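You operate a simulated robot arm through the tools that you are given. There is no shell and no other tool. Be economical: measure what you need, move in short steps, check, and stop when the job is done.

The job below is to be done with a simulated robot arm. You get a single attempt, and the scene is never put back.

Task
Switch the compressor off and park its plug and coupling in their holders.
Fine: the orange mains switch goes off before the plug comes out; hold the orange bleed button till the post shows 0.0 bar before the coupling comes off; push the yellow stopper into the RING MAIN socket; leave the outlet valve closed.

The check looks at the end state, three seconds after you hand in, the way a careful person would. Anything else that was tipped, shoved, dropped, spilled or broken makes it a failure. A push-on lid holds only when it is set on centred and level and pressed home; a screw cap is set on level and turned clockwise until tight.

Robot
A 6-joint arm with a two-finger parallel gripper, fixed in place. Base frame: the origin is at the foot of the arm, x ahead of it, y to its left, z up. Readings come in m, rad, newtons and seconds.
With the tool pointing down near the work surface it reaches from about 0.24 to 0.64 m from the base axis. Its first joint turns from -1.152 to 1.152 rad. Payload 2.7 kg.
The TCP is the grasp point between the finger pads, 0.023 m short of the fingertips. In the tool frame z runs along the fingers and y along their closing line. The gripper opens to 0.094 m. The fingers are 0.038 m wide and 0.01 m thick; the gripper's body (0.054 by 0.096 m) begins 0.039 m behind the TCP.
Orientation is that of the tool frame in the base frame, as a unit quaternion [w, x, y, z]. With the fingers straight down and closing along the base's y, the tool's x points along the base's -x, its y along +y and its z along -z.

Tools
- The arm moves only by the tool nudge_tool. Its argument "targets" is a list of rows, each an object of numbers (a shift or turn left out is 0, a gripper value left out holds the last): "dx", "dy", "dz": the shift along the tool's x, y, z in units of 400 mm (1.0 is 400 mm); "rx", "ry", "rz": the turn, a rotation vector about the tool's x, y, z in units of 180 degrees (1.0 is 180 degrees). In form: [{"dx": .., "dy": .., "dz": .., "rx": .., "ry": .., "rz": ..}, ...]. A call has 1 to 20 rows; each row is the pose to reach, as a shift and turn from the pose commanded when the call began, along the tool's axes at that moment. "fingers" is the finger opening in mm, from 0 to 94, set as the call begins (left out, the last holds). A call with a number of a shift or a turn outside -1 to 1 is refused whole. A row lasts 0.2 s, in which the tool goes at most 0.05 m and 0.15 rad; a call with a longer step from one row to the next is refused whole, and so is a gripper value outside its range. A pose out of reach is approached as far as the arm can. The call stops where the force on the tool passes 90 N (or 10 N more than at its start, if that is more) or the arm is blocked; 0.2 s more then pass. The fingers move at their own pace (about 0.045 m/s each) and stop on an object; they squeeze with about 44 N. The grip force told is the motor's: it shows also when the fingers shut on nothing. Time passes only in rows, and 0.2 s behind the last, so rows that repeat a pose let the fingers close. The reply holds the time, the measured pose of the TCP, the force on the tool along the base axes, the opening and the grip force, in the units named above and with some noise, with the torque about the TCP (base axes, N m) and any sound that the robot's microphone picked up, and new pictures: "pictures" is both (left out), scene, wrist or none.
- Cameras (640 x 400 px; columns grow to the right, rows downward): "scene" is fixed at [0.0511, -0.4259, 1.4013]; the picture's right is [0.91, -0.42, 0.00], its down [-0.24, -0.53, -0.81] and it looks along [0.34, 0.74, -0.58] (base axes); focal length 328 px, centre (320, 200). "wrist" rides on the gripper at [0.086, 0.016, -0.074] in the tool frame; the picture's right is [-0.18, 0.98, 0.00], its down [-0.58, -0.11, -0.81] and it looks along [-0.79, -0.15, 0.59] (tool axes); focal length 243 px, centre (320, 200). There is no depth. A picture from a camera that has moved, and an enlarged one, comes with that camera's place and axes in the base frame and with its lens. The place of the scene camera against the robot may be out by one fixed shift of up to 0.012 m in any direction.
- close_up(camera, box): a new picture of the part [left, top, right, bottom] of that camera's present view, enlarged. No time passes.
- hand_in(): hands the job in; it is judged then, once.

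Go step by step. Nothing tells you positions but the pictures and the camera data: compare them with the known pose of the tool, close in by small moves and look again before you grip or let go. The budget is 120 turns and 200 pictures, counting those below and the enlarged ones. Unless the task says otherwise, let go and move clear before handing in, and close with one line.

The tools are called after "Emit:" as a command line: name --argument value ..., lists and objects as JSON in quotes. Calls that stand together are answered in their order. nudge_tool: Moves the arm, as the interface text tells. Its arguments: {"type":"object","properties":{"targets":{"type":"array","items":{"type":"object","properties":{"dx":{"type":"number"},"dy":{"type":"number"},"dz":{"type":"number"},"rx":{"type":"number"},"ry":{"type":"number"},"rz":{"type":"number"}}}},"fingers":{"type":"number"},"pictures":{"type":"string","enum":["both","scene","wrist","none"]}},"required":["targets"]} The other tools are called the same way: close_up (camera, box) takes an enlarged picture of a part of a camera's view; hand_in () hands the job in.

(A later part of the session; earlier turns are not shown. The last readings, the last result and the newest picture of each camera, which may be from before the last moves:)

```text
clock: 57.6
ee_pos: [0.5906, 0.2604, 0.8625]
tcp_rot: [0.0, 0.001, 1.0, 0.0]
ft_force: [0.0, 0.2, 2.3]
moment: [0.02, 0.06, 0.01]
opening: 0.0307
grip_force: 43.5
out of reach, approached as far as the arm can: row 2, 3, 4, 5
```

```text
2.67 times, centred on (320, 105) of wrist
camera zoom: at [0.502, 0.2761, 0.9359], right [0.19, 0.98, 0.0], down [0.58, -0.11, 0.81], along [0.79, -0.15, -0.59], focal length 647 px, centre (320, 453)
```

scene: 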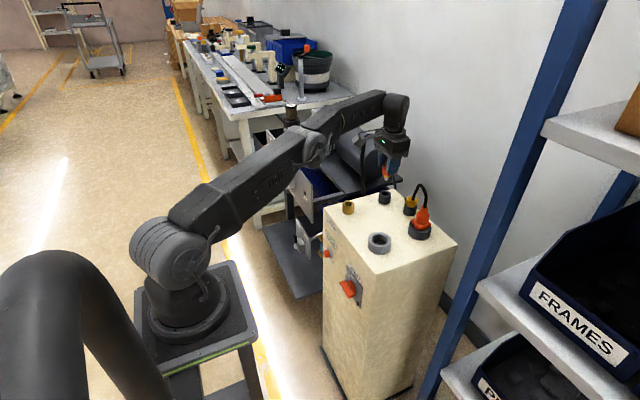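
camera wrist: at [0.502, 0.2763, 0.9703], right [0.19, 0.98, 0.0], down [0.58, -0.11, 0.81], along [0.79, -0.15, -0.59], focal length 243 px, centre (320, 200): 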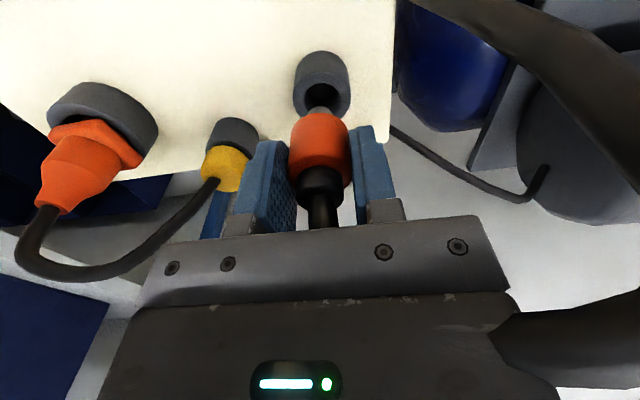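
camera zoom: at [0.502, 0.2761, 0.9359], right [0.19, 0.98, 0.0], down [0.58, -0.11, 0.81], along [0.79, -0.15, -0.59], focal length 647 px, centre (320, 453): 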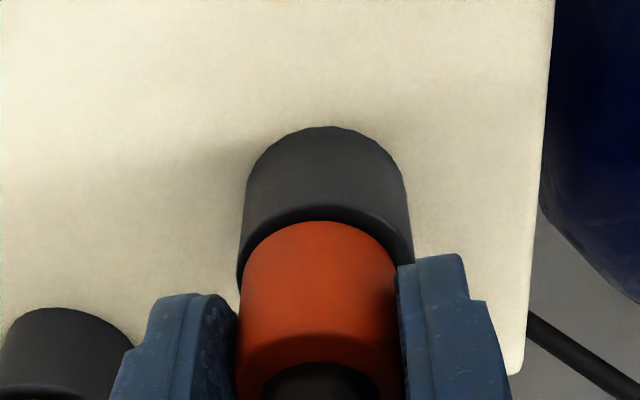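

Emit:
nudge_tool --targets '[{"dz": 0.006}, {"dz": 0.01}]' --pictures "none"

Emit:
nudge_tool --targets '[{"dz": 0}, {"dz": 0}, {"dz": 0}, {"dz": -0.02}, {"dz": -0.08}, {"dz": -0.16, "dx": 0.03}, {"dz": -0.22, "dx": 0.1}, {"dz": -0.28, "dx": 0.15}]' --fingers 70

Emit:
close_up --camera "scene" --box '[330, 140, 450, 250]'

Emit:
close_up --camera "wrist" --box '[220, 0, 420, 180]'

```text
clock: 58.2
ee_pos: [0.5909, 0.2582, 0.8618]
tcp_rot: [0.002, 0.001, 1.0, 0.001]
ft_force: [-3.8, 2.0, 16.9]
moment: [0.3, 0.21, 0.01]
opening: 0.0313
grip_force: 44.1
```

```text
clock: 60.0
ee_pos: [0.5291, 0.2597, 0.9728]
tcp_rot: [-0.001, 0.002, 1.0, 0.0]
ft_force: [-1.4, -0.3, -0.5]
moment: [-0.03, 0.01, 0.01]
opening: 0.0698
grip_force: 0.0
camera wrist: at [0.4411, 0.2768, 1.0458], right [0.19, 0.98, 0.0], down [0.58, -0.11, 0.81], along [0.79, -0.15, -0.59], focal length 243 px, centre (320, 200)
```

scene: 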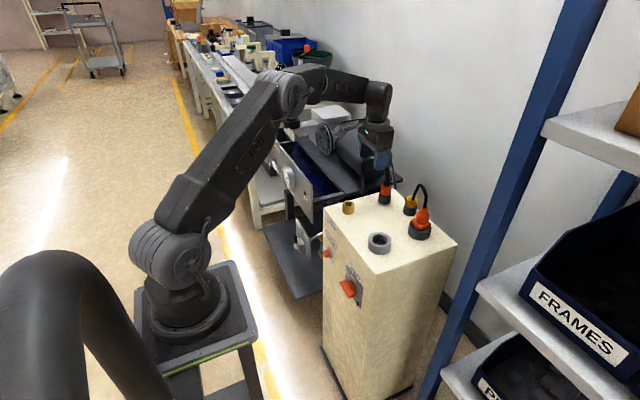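
wrist: 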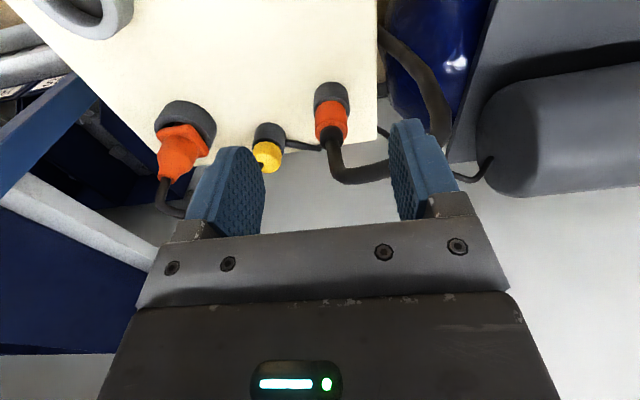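

```text
3.64 times, centred on (390, 195) of scene
camera zoom: at [0.051, -0.4259, 1.4013], right [0.91, -0.42, 0.0], down [-0.24, -0.53, -0.81], along [0.34, 0.74, -0.58], focal length 1191 px, centre (66, 218)
```

zoom: 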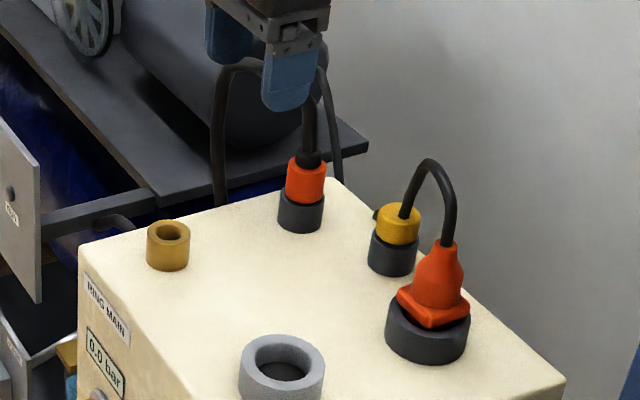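

```text
2.22 times, centred on (320, 90) of wrist
camera zoom: at [0.4411, 0.2768, 1.0458], right [0.19, 0.98, 0.0], down [0.58, -0.11, 0.81], along [0.79, -0.15, -0.59], focal length 539 px, centre (320, 444)
```

zoom: 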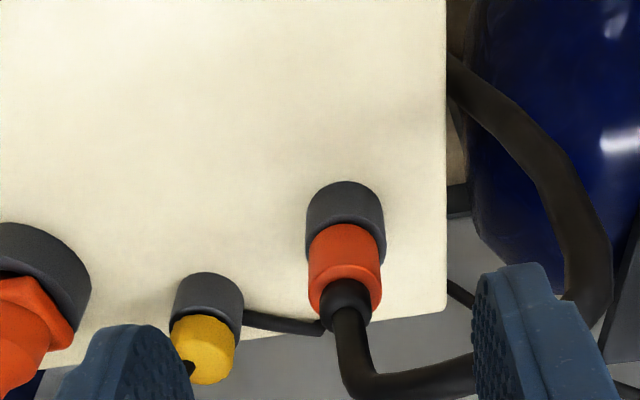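

Plug and coupling are both parked. The yellow stopper is at about (0.627, 0.180) with its top at 0.846, slightly beyond level reach, so I'll grip a few mm short in x. Approaching now.

Emit:
nudge_tool --targets '[{"dx": 0.0, "dy": -0.1}, {"dx": -0.05, "dy": -0.2}, {"dx": -0.12, "dy": -0.2}, {"dx": -0.17, "dy": -0.2, "dz": 0.06}, {"dx": -0.19, "dy": -0.2, "dz": 0.15}, {"dx": -0.19, "dy": -0.2, "dz": 0.15}]' --fingers 62

Emit:
close_up --camera "wrist" --box '[220, 0, 420, 180]'

Emit:
close_up --camera "scene" --box '[350, 140, 450, 240]'

```text
clock: 61.4
ee_pos: [0.6024, 0.1798, 0.9095]
tcp_rot: [0.0, 0.0, 1.0, 0.0]
ft_force: [-0.2, 0.2, -0.1]
moment: [-0.01, 0.03, -0.02]
opening: 0.0619
grip_force: 0.2
camera wrist: at [0.5166, 0.1967, 0.9823], right [0.19, 0.98, 0.0], down [0.58, -0.11, 0.81], along [0.79, -0.15, -0.59], focal length 243 px, centre (320, 200)
```

scene: 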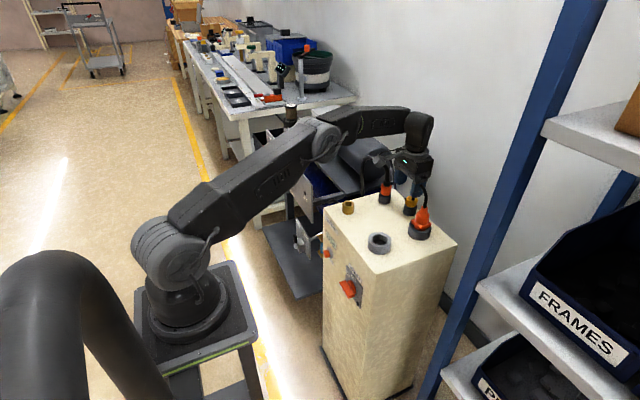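
wrist: 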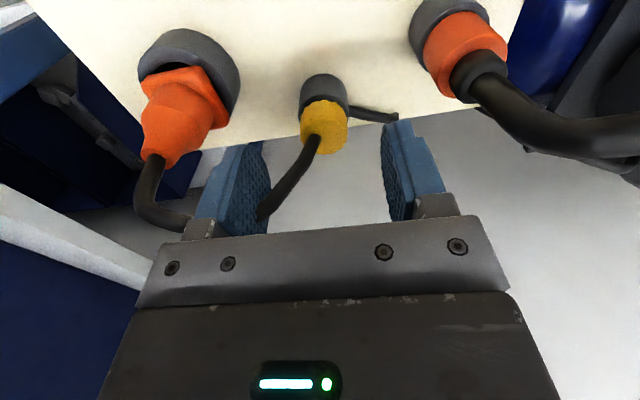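

```text
2.22 times, centred on (320, 90) of wrist
camera zoom: at [0.5166, 0.1967, 0.9823], right [0.19, 0.98, 0.0], down [0.58, -0.11, 0.81], along [0.79, -0.15, -0.59], focal length 539 px, centre (320, 444)
```

zoom: 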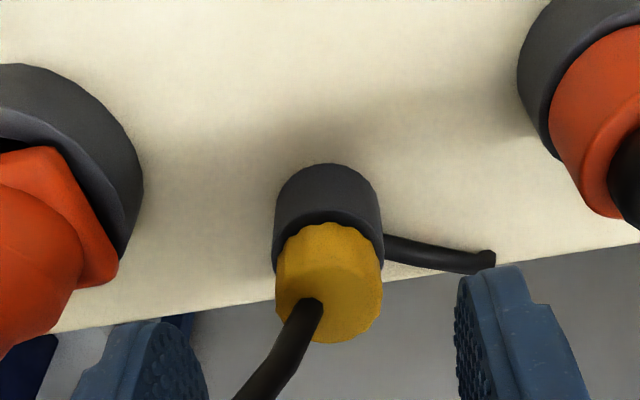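

```text
4.00 times, centred on (400, 190) of scene
camera zoom: at [0.0511, -0.4259, 1.4013], right [0.91, -0.42, 0.0], down [-0.24, -0.53, -0.81], along [0.34, 0.74, -0.58], focal length 1310 px, centre (0, 240)
```

zoom: 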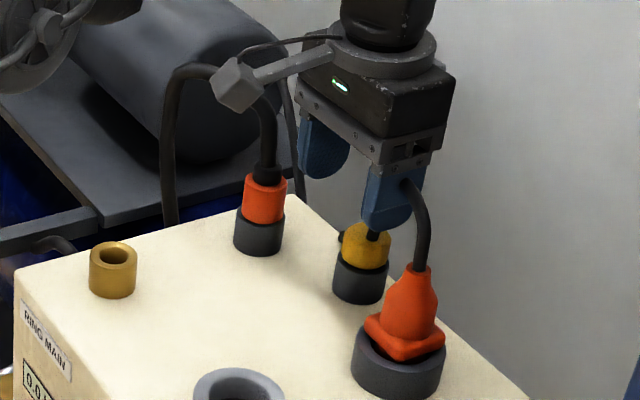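

Emit:
nudge_tool --targets '[{"dz": 0.05}, {"dz": 0.1}, {"dz": 0.134}, {"dz": 0.134, "dx": -0.02}, {"dz": 0.134, "dx": -0.035}, {"dz": 0.134, "dx": -0.045}, {"dz": 0.134, "dx": -0.045}]'

Emit:
close_up --camera "wrist" --box '[220, 50, 420, 230]'

Emit:
close_up --camera "scene" --box '[350, 140, 450, 240]'

```text
clock: 63.0
ee_pos: [0.6195, 0.1783, 0.8575]
tcp_rot: [0.0, 0.002, 1.0, -0.001]
ft_force: [-0.9, 0.1, -0.6]
moment: [-0.01, 0.01, -0.01]
opening: 0.0622
grip_force: 0.0
out of reach, approached as far as the arm can: row 6, 7
camera wrist: at [0.5312, 0.1965, 0.9303], right [0.19, 0.98, 0.0], down [0.58, -0.11, 0.81], along [0.79, -0.15, -0.59], focal length 243 px, centre (320, 200)
```

scene: 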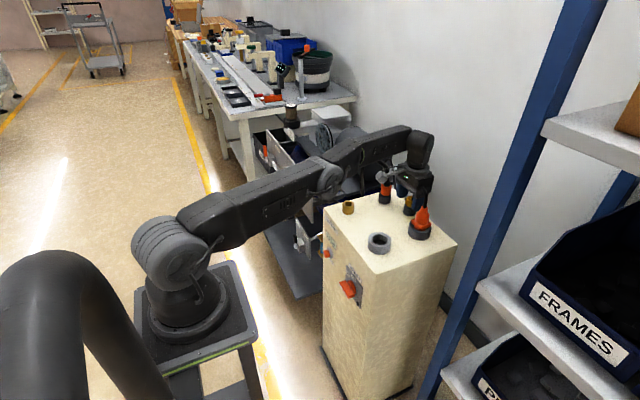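
wrist: 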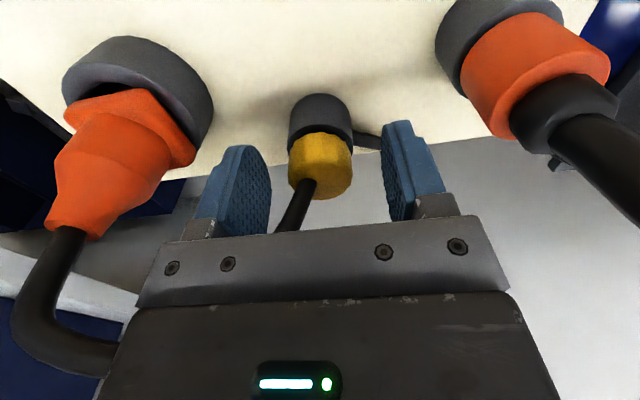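

```text
2.22 times, centred on (320, 140) of wrist
camera zoom: at [0.5312, 0.1965, 0.9303], right [0.19, 0.98, 0.0], down [0.58, -0.11, 0.81], along [0.79, -0.15, -0.59], focal length 539 px, centre (320, 333)
```

zoom: 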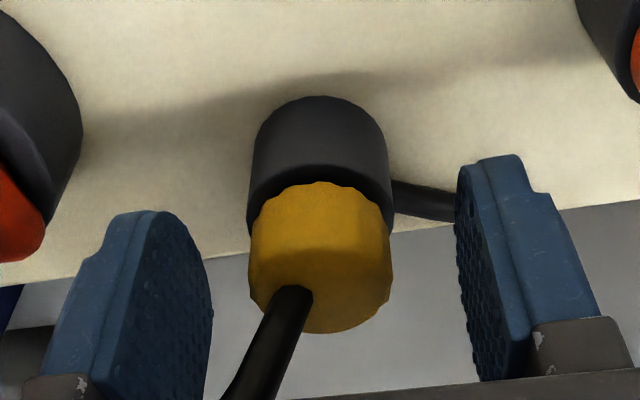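

```text
4.00 times, centred on (400, 190) of scene
camera zoom: at [0.0511, -0.4259, 1.4013], right [0.91, -0.42, 0.0], down [-0.24, -0.53, -0.81], along [0.34, 0.74, -0.58], focal length 1310 px, centre (0, 240)
```

zoom: 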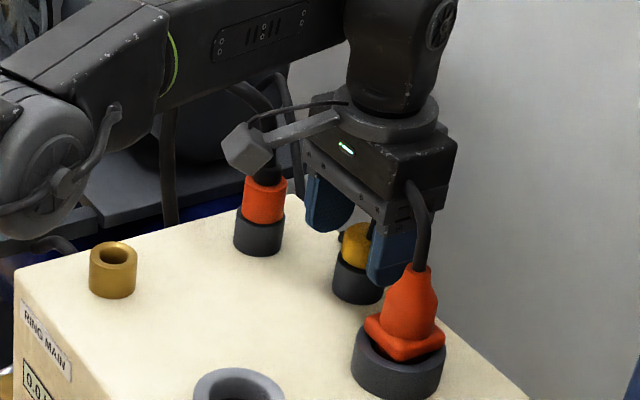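

Emit:
nudge_tool --targets '[{"dz": 0.007}, {"dz": 0.007}, {"dz": 0.007}, {"dz": 0.007}, {"dz": 0.007}]' --fingers 0 --pictures "none"

Emit:
nudge_tool --targets '[{"dz": -0.01}, {"dz": -0.02}, {"dz": -0.03}, {"dz": -0.045}, {"dz": -0.06, "dx": 0.01}, {"dz": -0.09, "dx": 0.05}, {"dz": -0.12, "dx": 0.12}, {"dz": -0.15, "dx": 0.2}]'

Emit:
close_up --camera "scene" --box '[330, 140, 450, 250]'

Emit:
close_up --camera "wrist" --box '[220, 50, 420, 230]'

```text
clock: 64.2
ee_pos: [0.6178, 0.1791, 0.8543]
tcp_rot: [0.0, 0.001, 1.0, 0.001]
ft_force: [0.9, 0.3, 0.5]
moment: [-0.03, 0.01, 0.0]
opening: 0.0323
grip_force: 43.3
```

```text
clock: 66.0
ee_pos: [0.5401, 0.1792, 0.9138]
tcp_rot: [0.0, 0.002, 1.0, -0.001]
ft_force: [-0.4, 0.5, -0.6]
moment: [-0.02, 0.01, 0.01]
opening: 0.0323
grip_force: 44.4
camera wrist: at [0.4526, 0.197, 0.9864], right [0.19, 0.98, 0.0], down [0.58, -0.11, 0.81], along [0.79, -0.15, -0.59], focal length 243 px, centre (320, 200)
```

scene: 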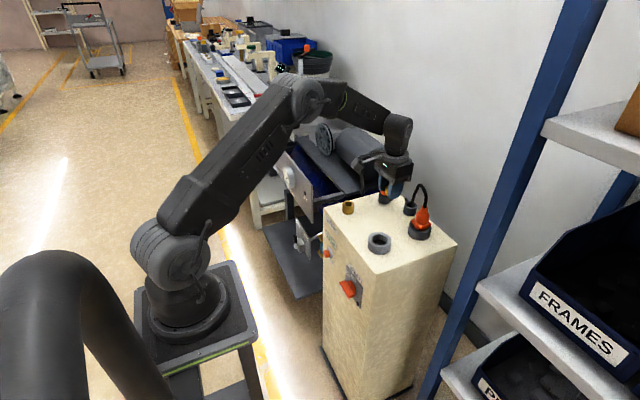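
wrist: 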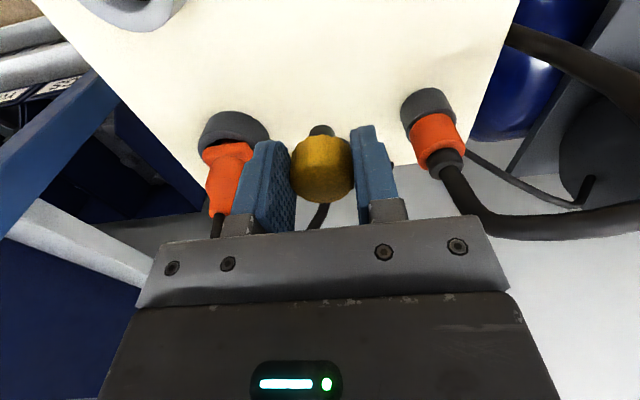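

```text
3.64 times, centred on (390, 195) of scene
camera zoom: at [0.0511, -0.4259, 1.4013], right [0.91, -0.42, 0.0], down [-0.24, -0.53, -0.81], along [0.34, 0.74, -0.58], focal length 1191 px, centre (66, 218)
```

zoom: 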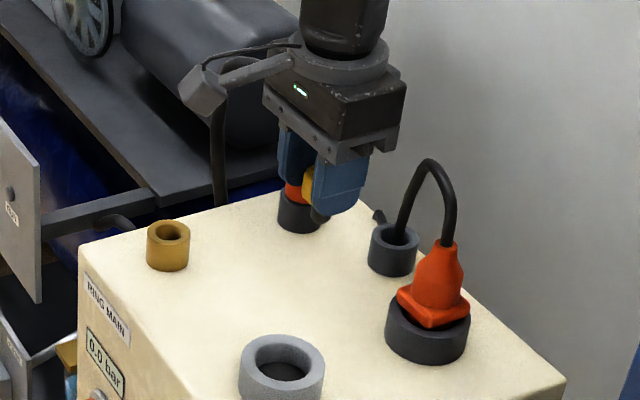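

```text
2.22 times, centred on (320, 140) of wrist
camera zoom: at [0.4526, 0.197, 0.9864], right [0.19, 0.98, 0.0], down [0.58, -0.11, 0.81], along [0.79, -0.15, -0.59], focal length 539 px, centre (320, 333)
```

zoom: 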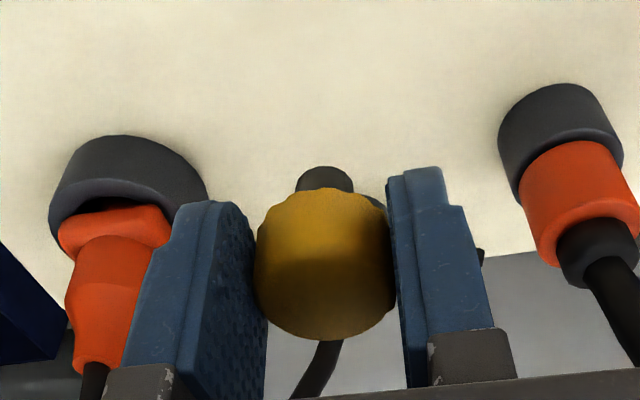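

The stopper is held. I'm carrying it over the brass RING MAIN socket.

Emit:
nudge_tool --targets '[{"dx": 0.1, "dz": -0.01}, {"dx": 0.18, "dy": 0.07, "dz": -0.02}, {"dx": 0.2125, "dy": 0.15, "dz": -0.02}, {"dx": 0.2125, "dy": 0.2025, "dz": -0.02}, {"dx": 0.2125, "dy": 0.2025, "dz": 0.0}, {"dx": 0.2125, "dy": 0.2025, "dz": 0.0}]'

Emit:
close_up --camera "wrist" --box '[220, 30, 420, 210]'

Emit:
close_up --camera "scene" --box '[310, 140, 410, 240]'

```text
clock: 67.4
ee_pos: [0.4531, 0.2581, 0.9134]
tcp_rot: [0.0, 0.001, 1.0, 0.0]
ft_force: [0.1, -0.1, -0.8]
moment: [0.02, 0.0, -0.01]
opening: 0.0323
grip_force: 44.2
camera wrist: at [0.3668, 0.2758, 0.9875], right [0.19, 0.98, 0.0], down [0.58, -0.11, 0.81], along [0.79, -0.15, -0.59], focal length 243 px, centre (320, 200)
```

scene: 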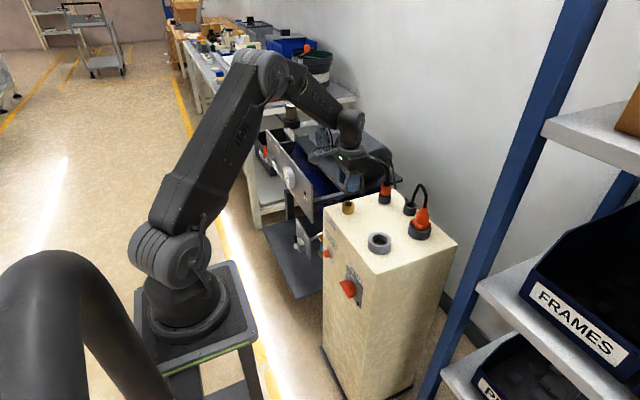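
wrist: 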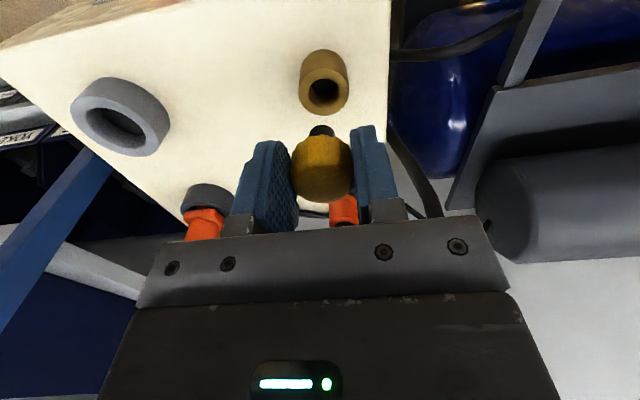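

```text
2.22 times, centred on (320, 120) of wrist
camera zoom: at [0.3668, 0.2758, 0.9875], right [0.19, 0.98, 0.0], down [0.58, -0.11, 0.81], along [0.79, -0.15, -0.59], focal length 539 px, centre (320, 378)
```

zoom: 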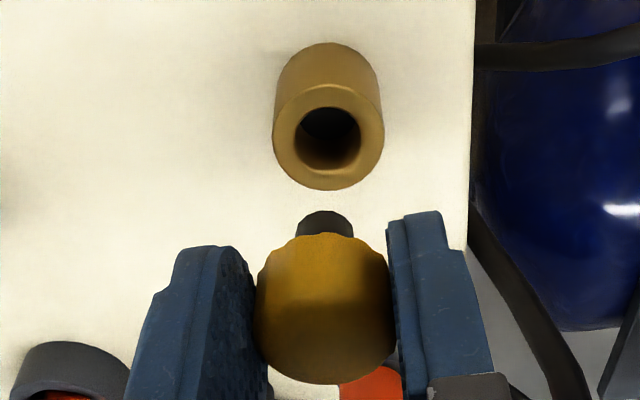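

```text
4.00 times, centred on (360, 190) of scene
camera zoom: at [0.0511, -0.4258, 1.4013], right [0.91, -0.42, 0.0], down [-0.24, -0.53, -0.81], along [0.34, 0.74, -0.58], focal length 1310 px, centre (160, 240)
```

zoom: 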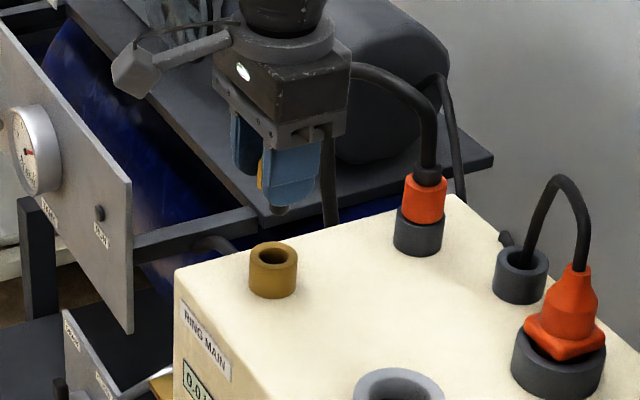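

Emit:
nudge_tool --targets '[{"dy": 0.0025, "dz": 0.04}, {"dy": 0.0025, "dz": 0.075}, {"dy": 0.0025, "dz": 0.095}, {"dy": 0.0025, "dz": 0.095}]' --pictures "none"

Emit:
close_up --camera "wrist" --box '[220, 30, 420, 210]'

Emit:
close_up --camera "scene" --box '[315, 160, 385, 230]'

```text
clock: 68.4
ee_pos: [0.4563, 0.2622, 0.8736]
tcp_rot: [0.0, 0.001, 1.0, 0.001]
ft_force: [-0.8, -0.2, 0.7]
moment: [-0.01, 0.0, 0.03]
opening: 0.0323
grip_force: 43.7
```

```text
2.22 times, centred on (320, 120) of wrist
camera zoom: at [0.3673, 0.2794, 0.948], right [0.19, 0.98, 0.0], down [0.58, -0.11, 0.81], along [0.79, -0.15, -0.59], focal length 539 px, centre (320, 378)
```

zoom: 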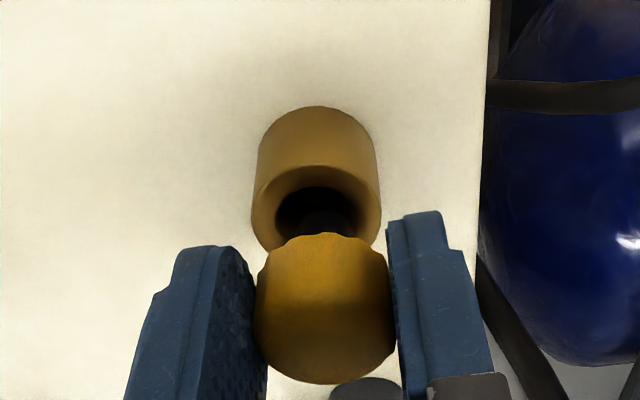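

```text
5.71 times, centred on (350, 195) of scene
camera zoom: at [0.0511, -0.4259, 1.4013], right [0.91, -0.42, 0.0], down [-0.24, -0.53, -0.81], along [0.34, 0.74, -0.58], focal length 1872 px, centre (149, 229)
```

zoom: 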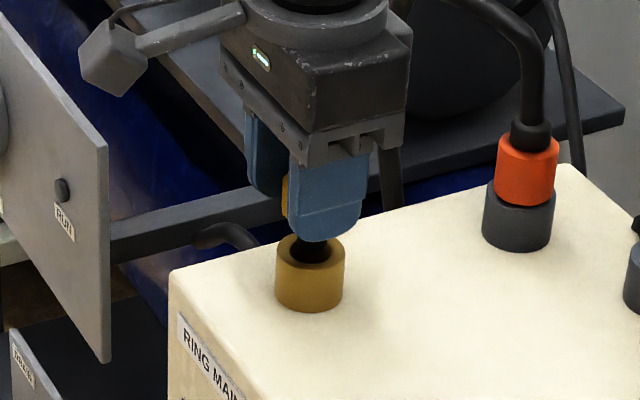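

Emit:
nudge_tool --targets '[{"dy": -0.004}, {"dy": -0.0075}, {"dy": -0.0075}]' --pictures "none"

Emit:
close_up --camera "wrist" --box '[270, 70, 370, 160]'

Emit:
close_up --camera "scene" --box '[330, 185, 365, 220]'

```text
clock: 69.2
ee_pos: [0.4519, 0.2595, 0.8758]
tcp_rot: [0.0, 0.003, 1.0, 0.0]
ft_force: [0.1, -0.5, 0.3]
moment: [0.03, 0.01, -0.03]
opening: 0.0324
grip_force: 43.9
```

```text
4.44 times, centred on (320, 115) of wrist
camera zoom: at [0.3668, 0.2768, 0.9491], right [0.19, 0.98, 0.0], down [0.58, -0.11, 0.81], along [0.79, -0.15, -0.59], focal length 1078 px, centre (320, 578)
```

zoom: 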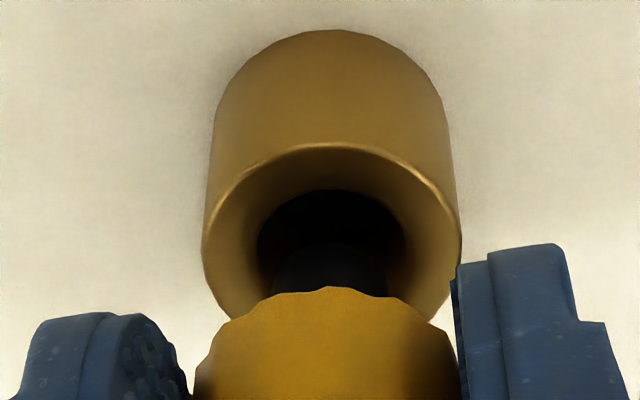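

```text
11.43 times, centred on (348, 202) of scene
camera zoom: at [0.0511, -0.4259, 1.4013], right [0.91, -0.42, 0.0], down [-0.24, -0.53, -0.81], along [0.34, 0.74, -0.58], focal length 3744 px, centre (6, 171)
```

zoom: 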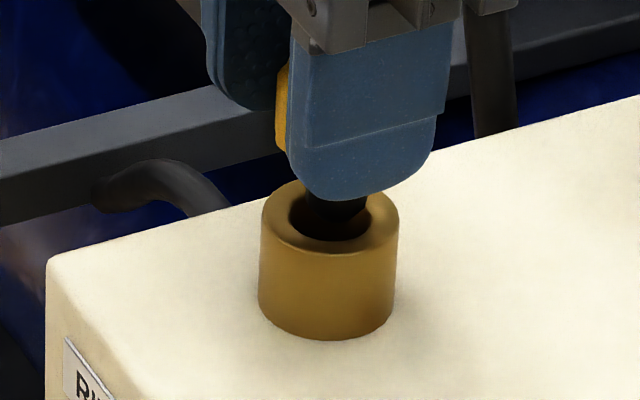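

Emit:
nudge_tool --targets '[{"dx": 0.003, "dz": 0.012}, {"dx": 0.003, "dz": 0.024}, {"dx": 0.003, "dz": 0.034}]' --pictures "none"

Emit:
close_up --camera "wrist" --box '[270, 70, 370, 160]'

Emit:
close_up --camera "scene" --box '[330, 185, 365, 220]'

```text
clock: 70.0
ee_pos: [0.4519, 0.258, 0.8622]
tcp_rot: [0.0, 0.001, 1.0, 0.0]
ft_force: [1.3, -1.0, 1.4]
moment: [0.0, -0.05, 0.01]
opening: 0.0321
grip_force: 43.6
```

```text
4.44 times, centred on (320, 115) of wrist
camera zoom: at [0.3643, 0.2761, 0.936], right [0.19, 0.98, 0.0], down [0.58, -0.11, 0.81], along [0.79, -0.15, -0.59], focal length 1078 px, centre (320, 578)
```

zoom: 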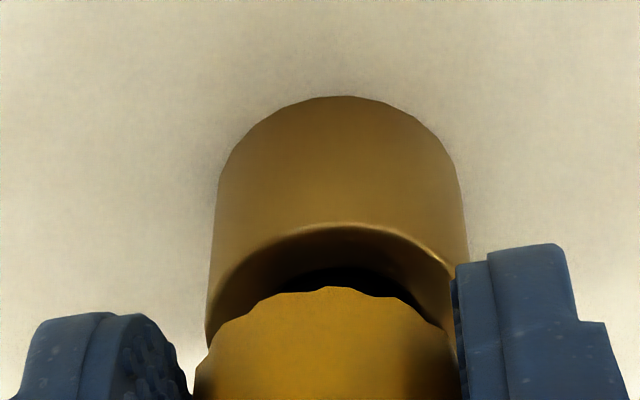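

```text
11.43 times, centred on (348, 202) of scene
camera zoom: at [0.0511, -0.4259, 1.4013], right [0.91, -0.42, 0.0], down [-0.24, -0.53, -0.81], along [0.34, 0.74, -0.58], focal length 3744 px, centre (6, 171)
```

zoom: 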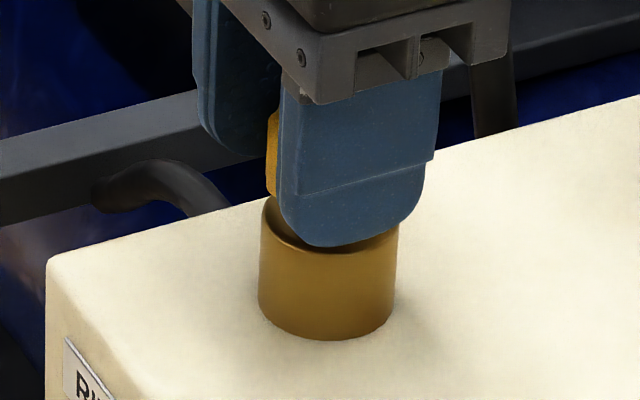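

Emit:
nudge_tool --targets '[{"dx": -0.002, "dy": 0.003}, {"dx": -0.002, "dy": 0.003, "dz": 0.012}, {"dx": -0.002, "dy": 0.003, "dz": 0.024}, {"dx": -0.002, "dy": 0.003, "dz": 0.034}, {"dx": -0.002, "dy": 0.003, "dz": 0.04}]' --pictures "none"

Emit:
close_up --camera "wrist" --box '[270, 70, 370, 160]'

Emit:
close_up --camera "scene" --box '[330, 185, 365, 220]'

```text
clock: 71.2
ee_pos: [0.454, 0.261, 0.8507]
tcp_rot: [0.003, 0.001, 1.0, 0.001]
ft_force: [-11.0, -10.3, 45.2]
moment: [-0.86, 0.32, -0.09]
opening: 0.0324
grip_force: 44.3
```

```text
4.44 times, centred on (320, 115) of wrist
camera zoom: at [0.366, 0.2774, 0.924], right [0.19, 0.98, 0.0], down [0.58, -0.11, 0.81], along [0.8, -0.15, -0.59], focal length 1078 px, centre (320, 578)
```

zoom: 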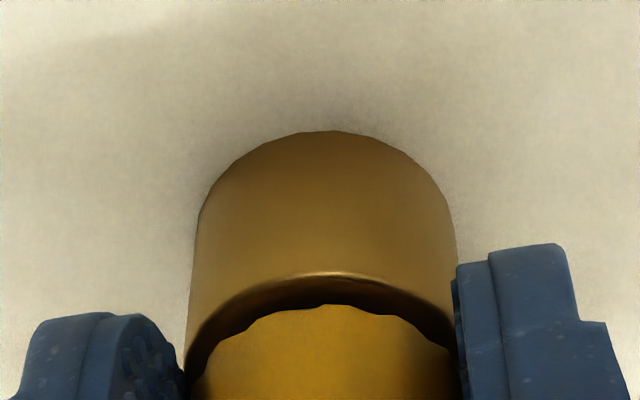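

```text
11.43 times, centred on (348, 202) of scene
camera zoom: at [0.0501, -0.4264, 1.4012], right [0.91, -0.42, 0.0], down [-0.24, -0.53, -0.81], along [0.34, 0.74, -0.58], focal length 3744 px, centre (6, 171)
```

zoom: 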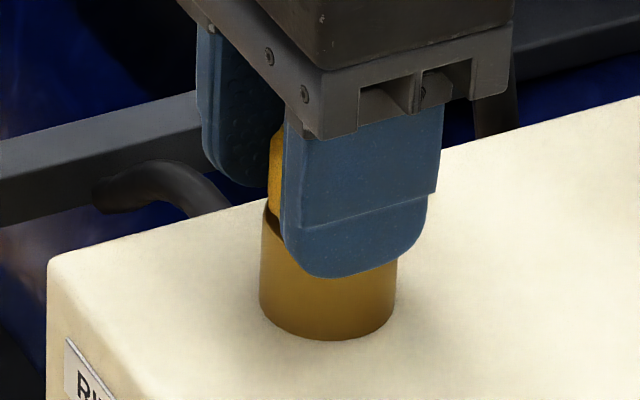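

Resistance with some side load, so I'll ease the lateral offset and press again.

Emit:
nudge_tool --targets '[{"dx": 0.003, "dy": -0.003, "dz": 0.0}, {"dx": 0.003, "dy": -0.003, "dz": 0.006}, {"dx": 0.003, "dy": -0.003, "dz": 0.01}]' --pictures "none"

Emit:
close_up --camera "wrist" --box '[270, 70, 370, 160]'

```text
clock: 72.0
ee_pos: [0.4532, 0.2602, 0.8517]
tcp_rot: [0.005, 0.001, 1.0, 0.004]
ft_force: [-16.0, -11.6, 71.4]
moment: [-1.45, 0.59, -0.17]
opening: 0.0326
grip_force: 43.9
```

```text
4.44 times, centred on (320, 115) of wrist
camera zoom: at [0.3655, 0.277, 0.9237], right [0.19, 0.98, 0.01], down [0.57, -0.12, 0.81], along [0.8, -0.15, -0.58], focal length 1078 px, centre (320, 578)
```

zoom: 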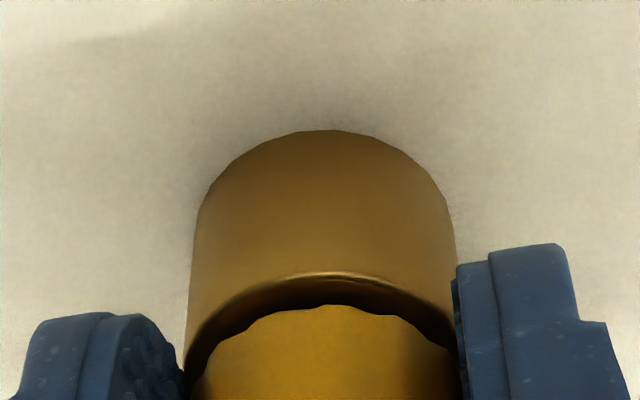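

The −y fingertip is bearing on the brass rim. I'll release, rise, close the fingers and press the stopper down from the top.

Emit:
nudge_tool --targets '[{"dz": 0}, {"dz": -0.005}, {"dz": -0.03}, {"dz": -0.08}, {"dz": -0.14}]' --fingers 60

Emit:
close_up --camera "scene" --box '[315, 160, 385, 230]'

Emit:
close_up --camera "wrist" --box '[240, 30, 400, 170]'

```text
clock: 73.2
ee_pos: [0.4508, 0.2597, 0.8962]
tcp_rot: [-0.001, 0.001, 1.0, -0.001]
ft_force: [-0.3, -0.1, -0.6]
moment: [-0.01, 0.01, 0.05]
opening: 0.06
grip_force: 0.0
camera wrist: at [0.3642, 0.277, 0.9703], right [0.19, 0.98, 0.0], down [0.58, -0.11, 0.81], along [0.79, -0.15, -0.59], focal length 243 px, centre (320, 200)
```

scene: 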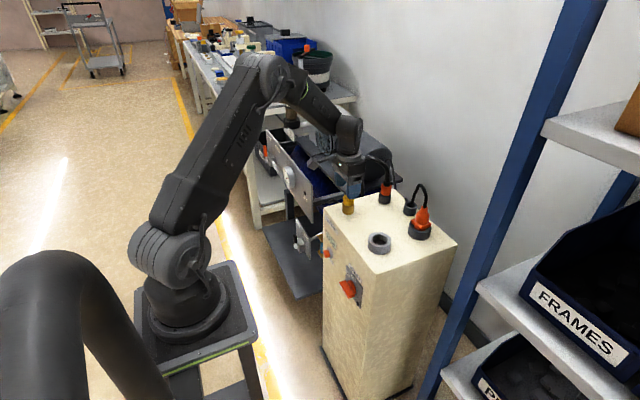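
wrist: 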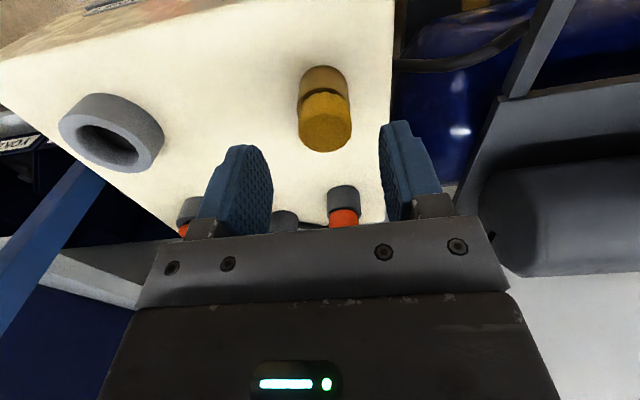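

```text
5.71 times, centred on (350, 195) of scene
camera zoom: at [0.0511, -0.4259, 1.4013], right [0.91, -0.42, 0.0], down [-0.24, -0.53, -0.81], along [0.34, 0.74, -0.58], focal length 1872 px, centre (149, 229)
```

zoom: 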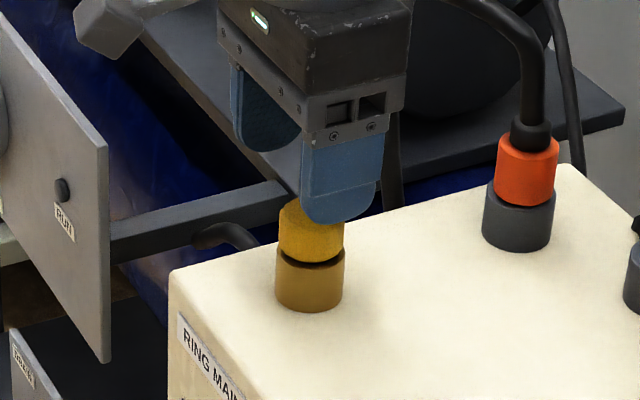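

```text
2.86 times, centred on (320, 100) of wrist
camera zoom: at [0.3642, 0.277, 0.9703], right [0.19, 0.98, 0.0], down [0.58, -0.11, 0.81], along [0.79, -0.15, -0.59], focal length 693 px, centre (320, 486)
```

zoom: 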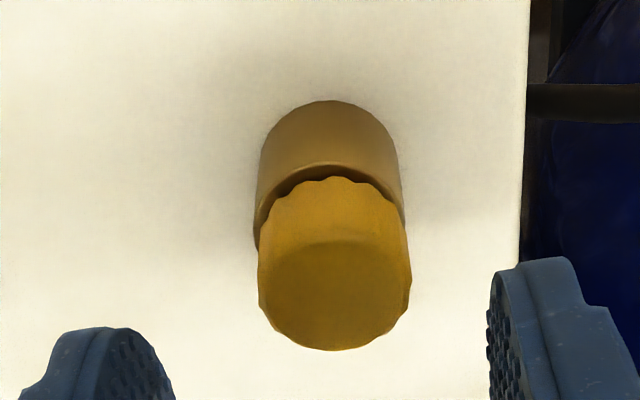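

It sits nearly home with a slight gap. I'm closing the fingers and pressing from above, centred.

Emit:
nudge_tool --targets '[{"dx": -0.01, "dy": 0.003}, {"dx": -0.021, "dy": 0.003}, {"dx": -0.021, "dy": 0.003}, {"dx": -0.021, "dy": 0.003}, {"dx": -0.021, "dy": 0.003, "dz": 0.03}, {"dx": -0.021, "dy": 0.003, "dz": 0.05}, {"dx": -0.021, "dy": 0.003, "dz": 0.06}, {"dx": -0.021, "dy": 0.003, "dz": 0.066}, {"dx": -0.021, "dy": 0.003, "dz": 0.072}, {"dx": -0.021, "dy": 0.003, "dz": 0.077}]' --fingers 0 --pictures "wrist"

Emit:
close_up --camera "scene" --box '[315, 160, 385, 230]'

```text
clock: 75.4
ee_pos: [0.461, 0.2635, 0.8748]
tcp_rot: [0.003, 0.001, 1.0, 0.003]
ft_force: [-15.7, -3.5, 50.8]
moment: [-0.15, 1.05, -0.02]
opening: 0.0
grip_force: 42.5
camera wrist: at [0.3742, 0.2787, 0.9471], right [0.19, 0.98, 0.01], down [0.58, -0.11, 0.81], along [0.8, -0.15, -0.59], focal length 243 px, centre (320, 200)
```

wrist: 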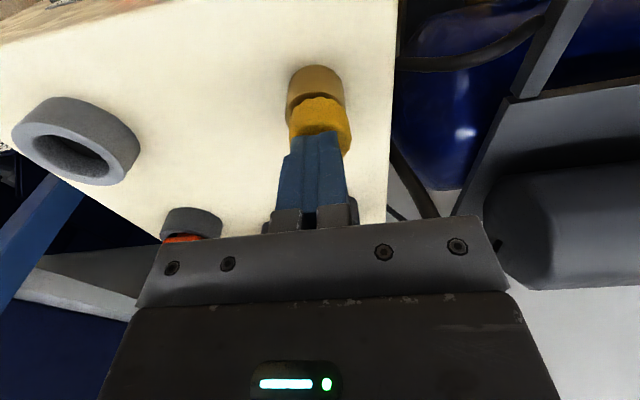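

```text
5.71 times, centred on (350, 195) of scene
camera zoom: at [0.05, -0.4263, 1.4012], right [0.91, -0.42, 0.0], down [-0.24, -0.53, -0.81], along [0.34, 0.74, -0.58], focal length 1872 px, centre (149, 229)
```

zoom: 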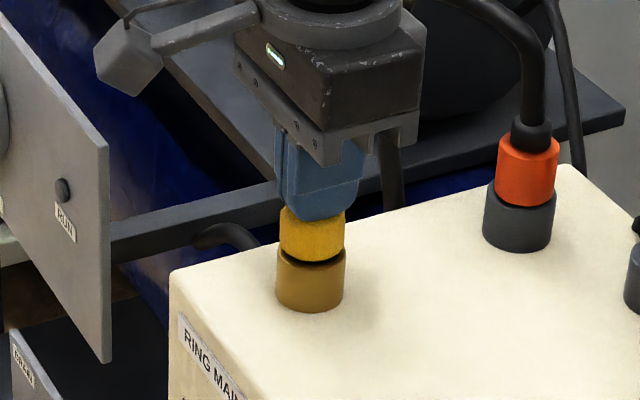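

Emit:
nudge_tool --targets '[{"dz": 0.004}, {"dz": 0.007}, {"dz": 0.01}, {"dz": 0.01}]' --pictures "none"

Emit:
close_up --camera "scene" --box '[330, 185, 365, 220]'

Emit:
close_up --camera "wrist" --box '[270, 50, 370, 160]'

```text
clock: 76.4
ee_pos: [0.4638, 0.2626, 0.874]
tcp_rot: [0.007, 0.001, 1.0, 0.004]
ft_force: [-17.0, -7.8, 69.9]
moment: [-0.29, 1.24, 0.1]
opening: 0.0
grip_force: 42.4
```

```text
11.43 times, centred on (348, 202) of scene
camera zoom: at [0.0496, -0.4266, 1.4012], right [0.91, -0.42, 0.0], down [-0.24, -0.53, -0.81], along [0.34, 0.74, -0.58], focal length 3744 px, centre (6, 171)
```

zoom: 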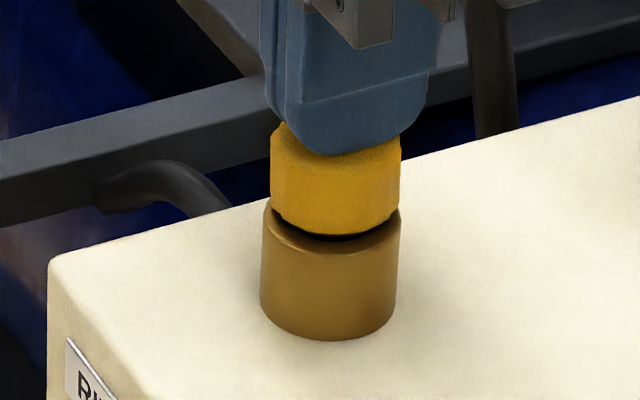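

```text
3.64 times, centred on (320, 105) of wrist
camera zoom: at [0.3747, 0.2792, 0.9465], right [0.19, 0.98, 0.01], down [0.57, -0.12, 0.81], along [0.8, -0.15, -0.58], focal length 882 px, centre (320, 546)
```

zoom: 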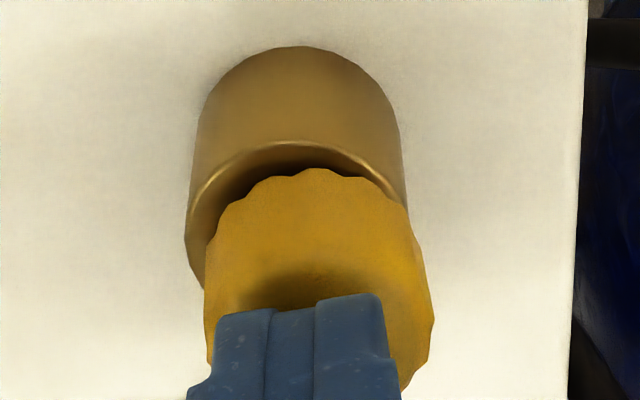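

The stopper is sitting 2–3 mm off toward +x/+y and hangs on the rim. I'll regrip it higher, lift slightly, recentre and insert again.

Emit:
nudge_tool --targets '[{"dz": -0.02}, {"dz": -0.06}, {"dz": -0.07}, {"dz": -0.07}]' --fingers 56 --pictures "none"

Emit:
close_up --camera "wrist" --box '[240, 30, 400, 170]'

Emit:
close_up --camera "scene" --box '[330, 180, 370, 220]'

```text
clock: 77.4
ee_pos: [0.4589, 0.2604, 0.8918]
tcp_rot: [-0.001, 0.003, 1.0, -0.001]
ft_force: [0.2, 1.0, 0.8]
moment: [0.02, 0.03, 0.02]
opening: 0.0558
grip_force: 0.1
```

```text
2.86 times, centred on (320, 100) of wrist
camera zoom: at [0.3722, 0.2773, 0.9652], right [0.19, 0.98, 0.0], down [0.58, -0.11, 0.81], along [0.79, -0.15, -0.59], focal length 693 px, centre (320, 486)
```

zoom: 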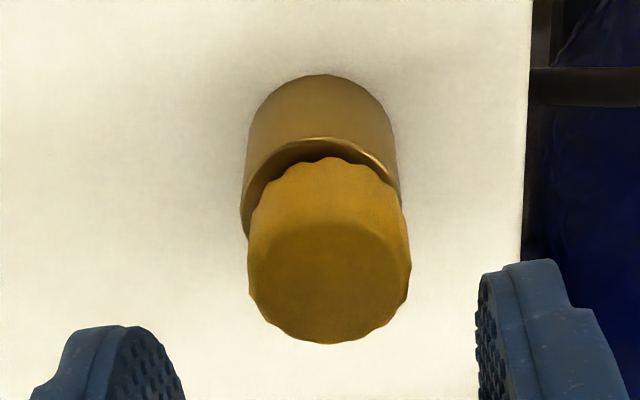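

```text
10.00 times, centred on (350, 200) of scene
camera zoom: at [0.0511, -0.4259, 1.4013], right [0.91, -0.42, 0.0], down [-0.24, -0.53, -0.81], along [0.34, 0.74, -0.58], focal length 3276 px, centre (20, 200)
```

zoom: 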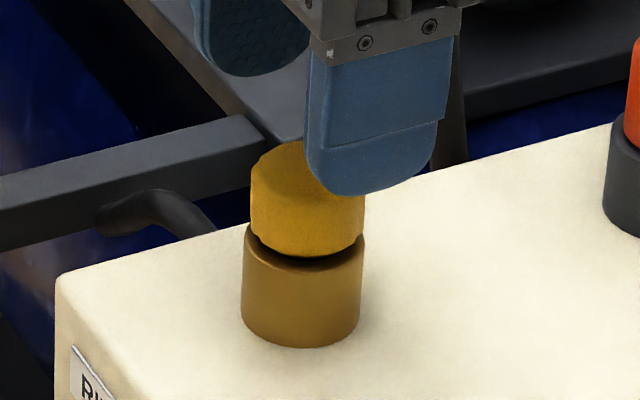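

Emit:
nudge_tool --targets '[{"dy": 0.004, "dz": 0.04}, {"dy": 0.004, "dz": 0.08}, {"dy": 0.004, "dz": 0.0825}]' --pictures "none"

Emit:
nudge_tool --targets '[{"dz": 0}, {"dz": 0}, {"dz": 0}, {"dz": -0.004}, {"dz": -0.01}, {"dz": -0.01, "dy": -0.005, "dx": 0.003}, {"dz": -0.01, "dy": -0.005, "dx": 0.003}]' --fingers 0 --pictures "none"

Emit:
close_up --camera "wrist" --box '[260, 60, 380, 180]'

Emit:
close_up --camera "scene" --box '[330, 180, 370, 220]'

```text
clock: 78.2
ee_pos: [0.4603, 0.2631, 0.8593]
tcp_rot: [-0.001, 0.0, 1.0, 0.0]
ft_force: [1.2, -0.1, 0.0]
moment: [-0.01, -0.03, -0.01]
opening: 0.0559
grip_force: 0.1
```

```text
clock: 79.8
ee_pos: [0.4602, 0.2598, 0.864]
tcp_rot: [0.0, 0.002, 1.0, 0.0]
ft_force: [-0.2, -0.4, 0.3]
moment: [-0.03, 0.01, -0.02]
opening: 0.0311
grip_force: 44.3
```

```text
3.33 times, centred on (320, 120) of wrist
camera zoom: at [0.3722, 0.2769, 0.9367], right [0.19, 0.98, 0.0], down [0.58, -0.11, 0.81], along [0.79, -0.15, -0.59], focal length 809 px, centre (320, 467)
```

zoom: 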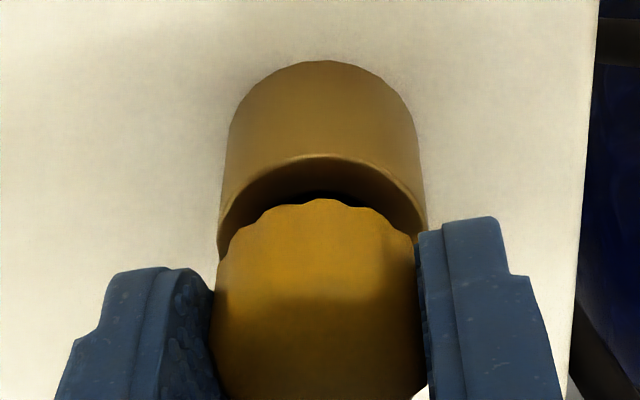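

```text
10.00 times, centred on (350, 200) of scene
camera zoom: at [0.0511, -0.4259, 1.4013], right [0.91, -0.42, 0.0], down [-0.24, -0.53, -0.81], along [0.34, 0.74, -0.58], focal length 3276 px, centre (20, 200)
```

zoom: 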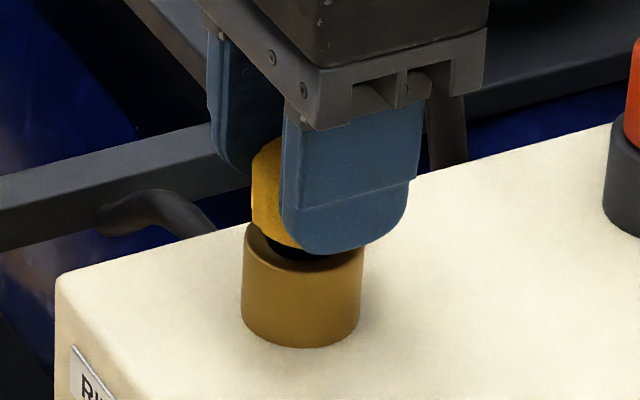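

Emit:
nudge_tool --targets '[{"dy": 0.001, "dz": 0.006}, {"dy": 0.001, "dz": 0.012}, {"dy": 0.001, "dz": 0.017}]' --pictures "none"

Emit:
close_up --camera "wrist" --box '[260, 60, 380, 180]'

```text
clock: 80.6
ee_pos: [0.4593, 0.2594, 0.8574]
tcp_rot: [0.001, 0.001, 1.0, -0.001]
ft_force: [-5.9, -3.7, 19.3]
moment: [-0.24, 0.26, -0.01]
opening: 0.0313
grip_force: 43.8
```

```text
3.33 times, centred on (320, 120) of wrist
camera zoom: at [0.373, 0.2774, 0.9311], right [0.19, 0.98, 0.0], down [0.58, -0.11, 0.81], along [0.79, -0.15, -0.59], focal length 809 px, centre (320, 467)
```

zoom: 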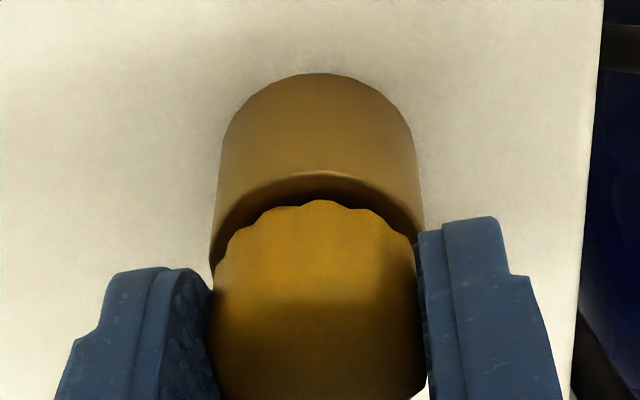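

Emit:
nudge_tool --targets '[{"dx": 0.003, "dy": -0.002, "dz": 0.004}, {"dx": 0.005, "dy": -0.003, "dz": 0.008}, {"dx": 0.006, "dy": -0.003, "dz": 0.011}]' --pictures "none"

Emit:
close_up --camera "wrist" --box '[260, 60, 380, 180]'

Emit:
close_up --camera "scene" --box '[330, 180, 370, 220]'

```text
clock: 81.4
ee_pos: [0.4603, 0.2603, 0.8557]
tcp_rot: [0.006, 0.001, 1.0, 0.004]
ft_force: [2.0, -5.3, 43.2]
moment: [-0.29, -0.05, 0.0]
opening: 0.0303
grip_force: 43.7
```

```text
3.33 times, centred on (320, 120) of wrist
camera zoom: at [0.372, 0.2766, 0.9293], right [0.19, 0.98, 0.01], down [0.57, -0.12, 0.81], along [0.8, -0.15, -0.58], focal length 809 px, centre (320, 467)
```

zoom: 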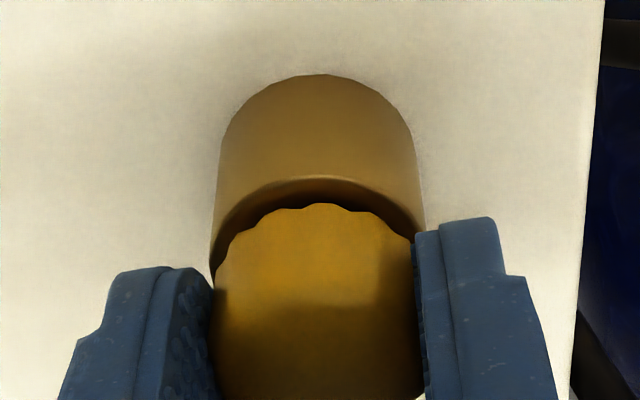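

```text
10.00 times, centred on (350, 200) of scene
camera zoom: at [0.0505, -0.4263, 1.4012], right [0.91, -0.42, 0.0], down [-0.24, -0.53, -0.81], along [0.34, 0.74, -0.58], focal length 3276 px, centre (20, 200)
```

zoom: 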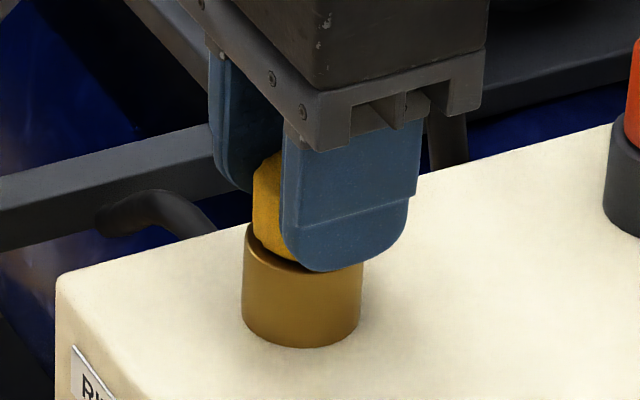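

Emit:
nudge_tool --targets '[{"dz": 0}, {"dz": 0}, {"dz": -0.03}, {"dz": -0.08}, {"dz": -0.1}, {"dz": -0.1}]' --fingers 60 --pictures "none"

Emit:
close_up --camera "wrist" --box '[260, 40, 380, 160]'

Emit:
close_up --camera "scene" --box '[330, 180, 370, 220]'

```text
clock: 82.8
ee_pos: [0.4574, 0.2584, 0.8921]
tcp_rot: [0.0, 0.002, 1.0, 0.001]
ft_force: [-0.1, 0.5, 0.7]
moment: [0.01, 0.02, -0.01]
opening: 0.0601
grip_force: 0.1
```

```text
3.33 times, centred on (320, 100) of wrist
camera zoom: at [0.3697, 0.2749, 0.9655], right [0.19, 0.98, 0.0], down [0.58, -0.11, 0.81], along [0.79, -0.15, -0.59], focal length 809 px, centre (320, 533)
```

zoom: 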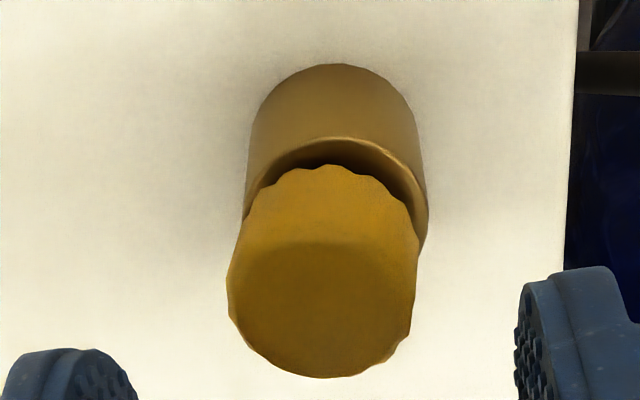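

```text
10.00 times, centred on (350, 200) of scene
camera zoom: at [0.0511, -0.4259, 1.4013], right [0.91, -0.42, 0.0], down [-0.24, -0.53, -0.81], along [0.34, 0.74, -0.58], focal length 3276 px, centre (20, 200)
```

zoom: 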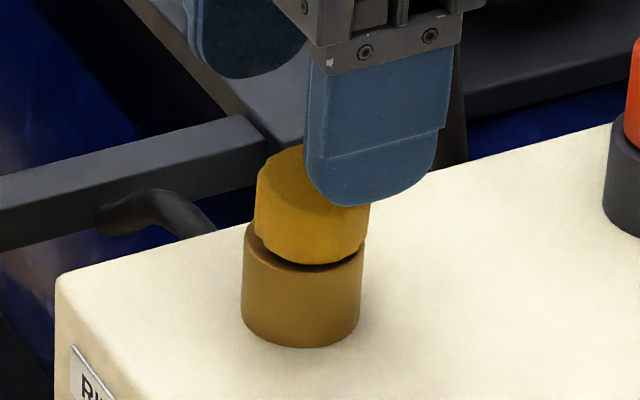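

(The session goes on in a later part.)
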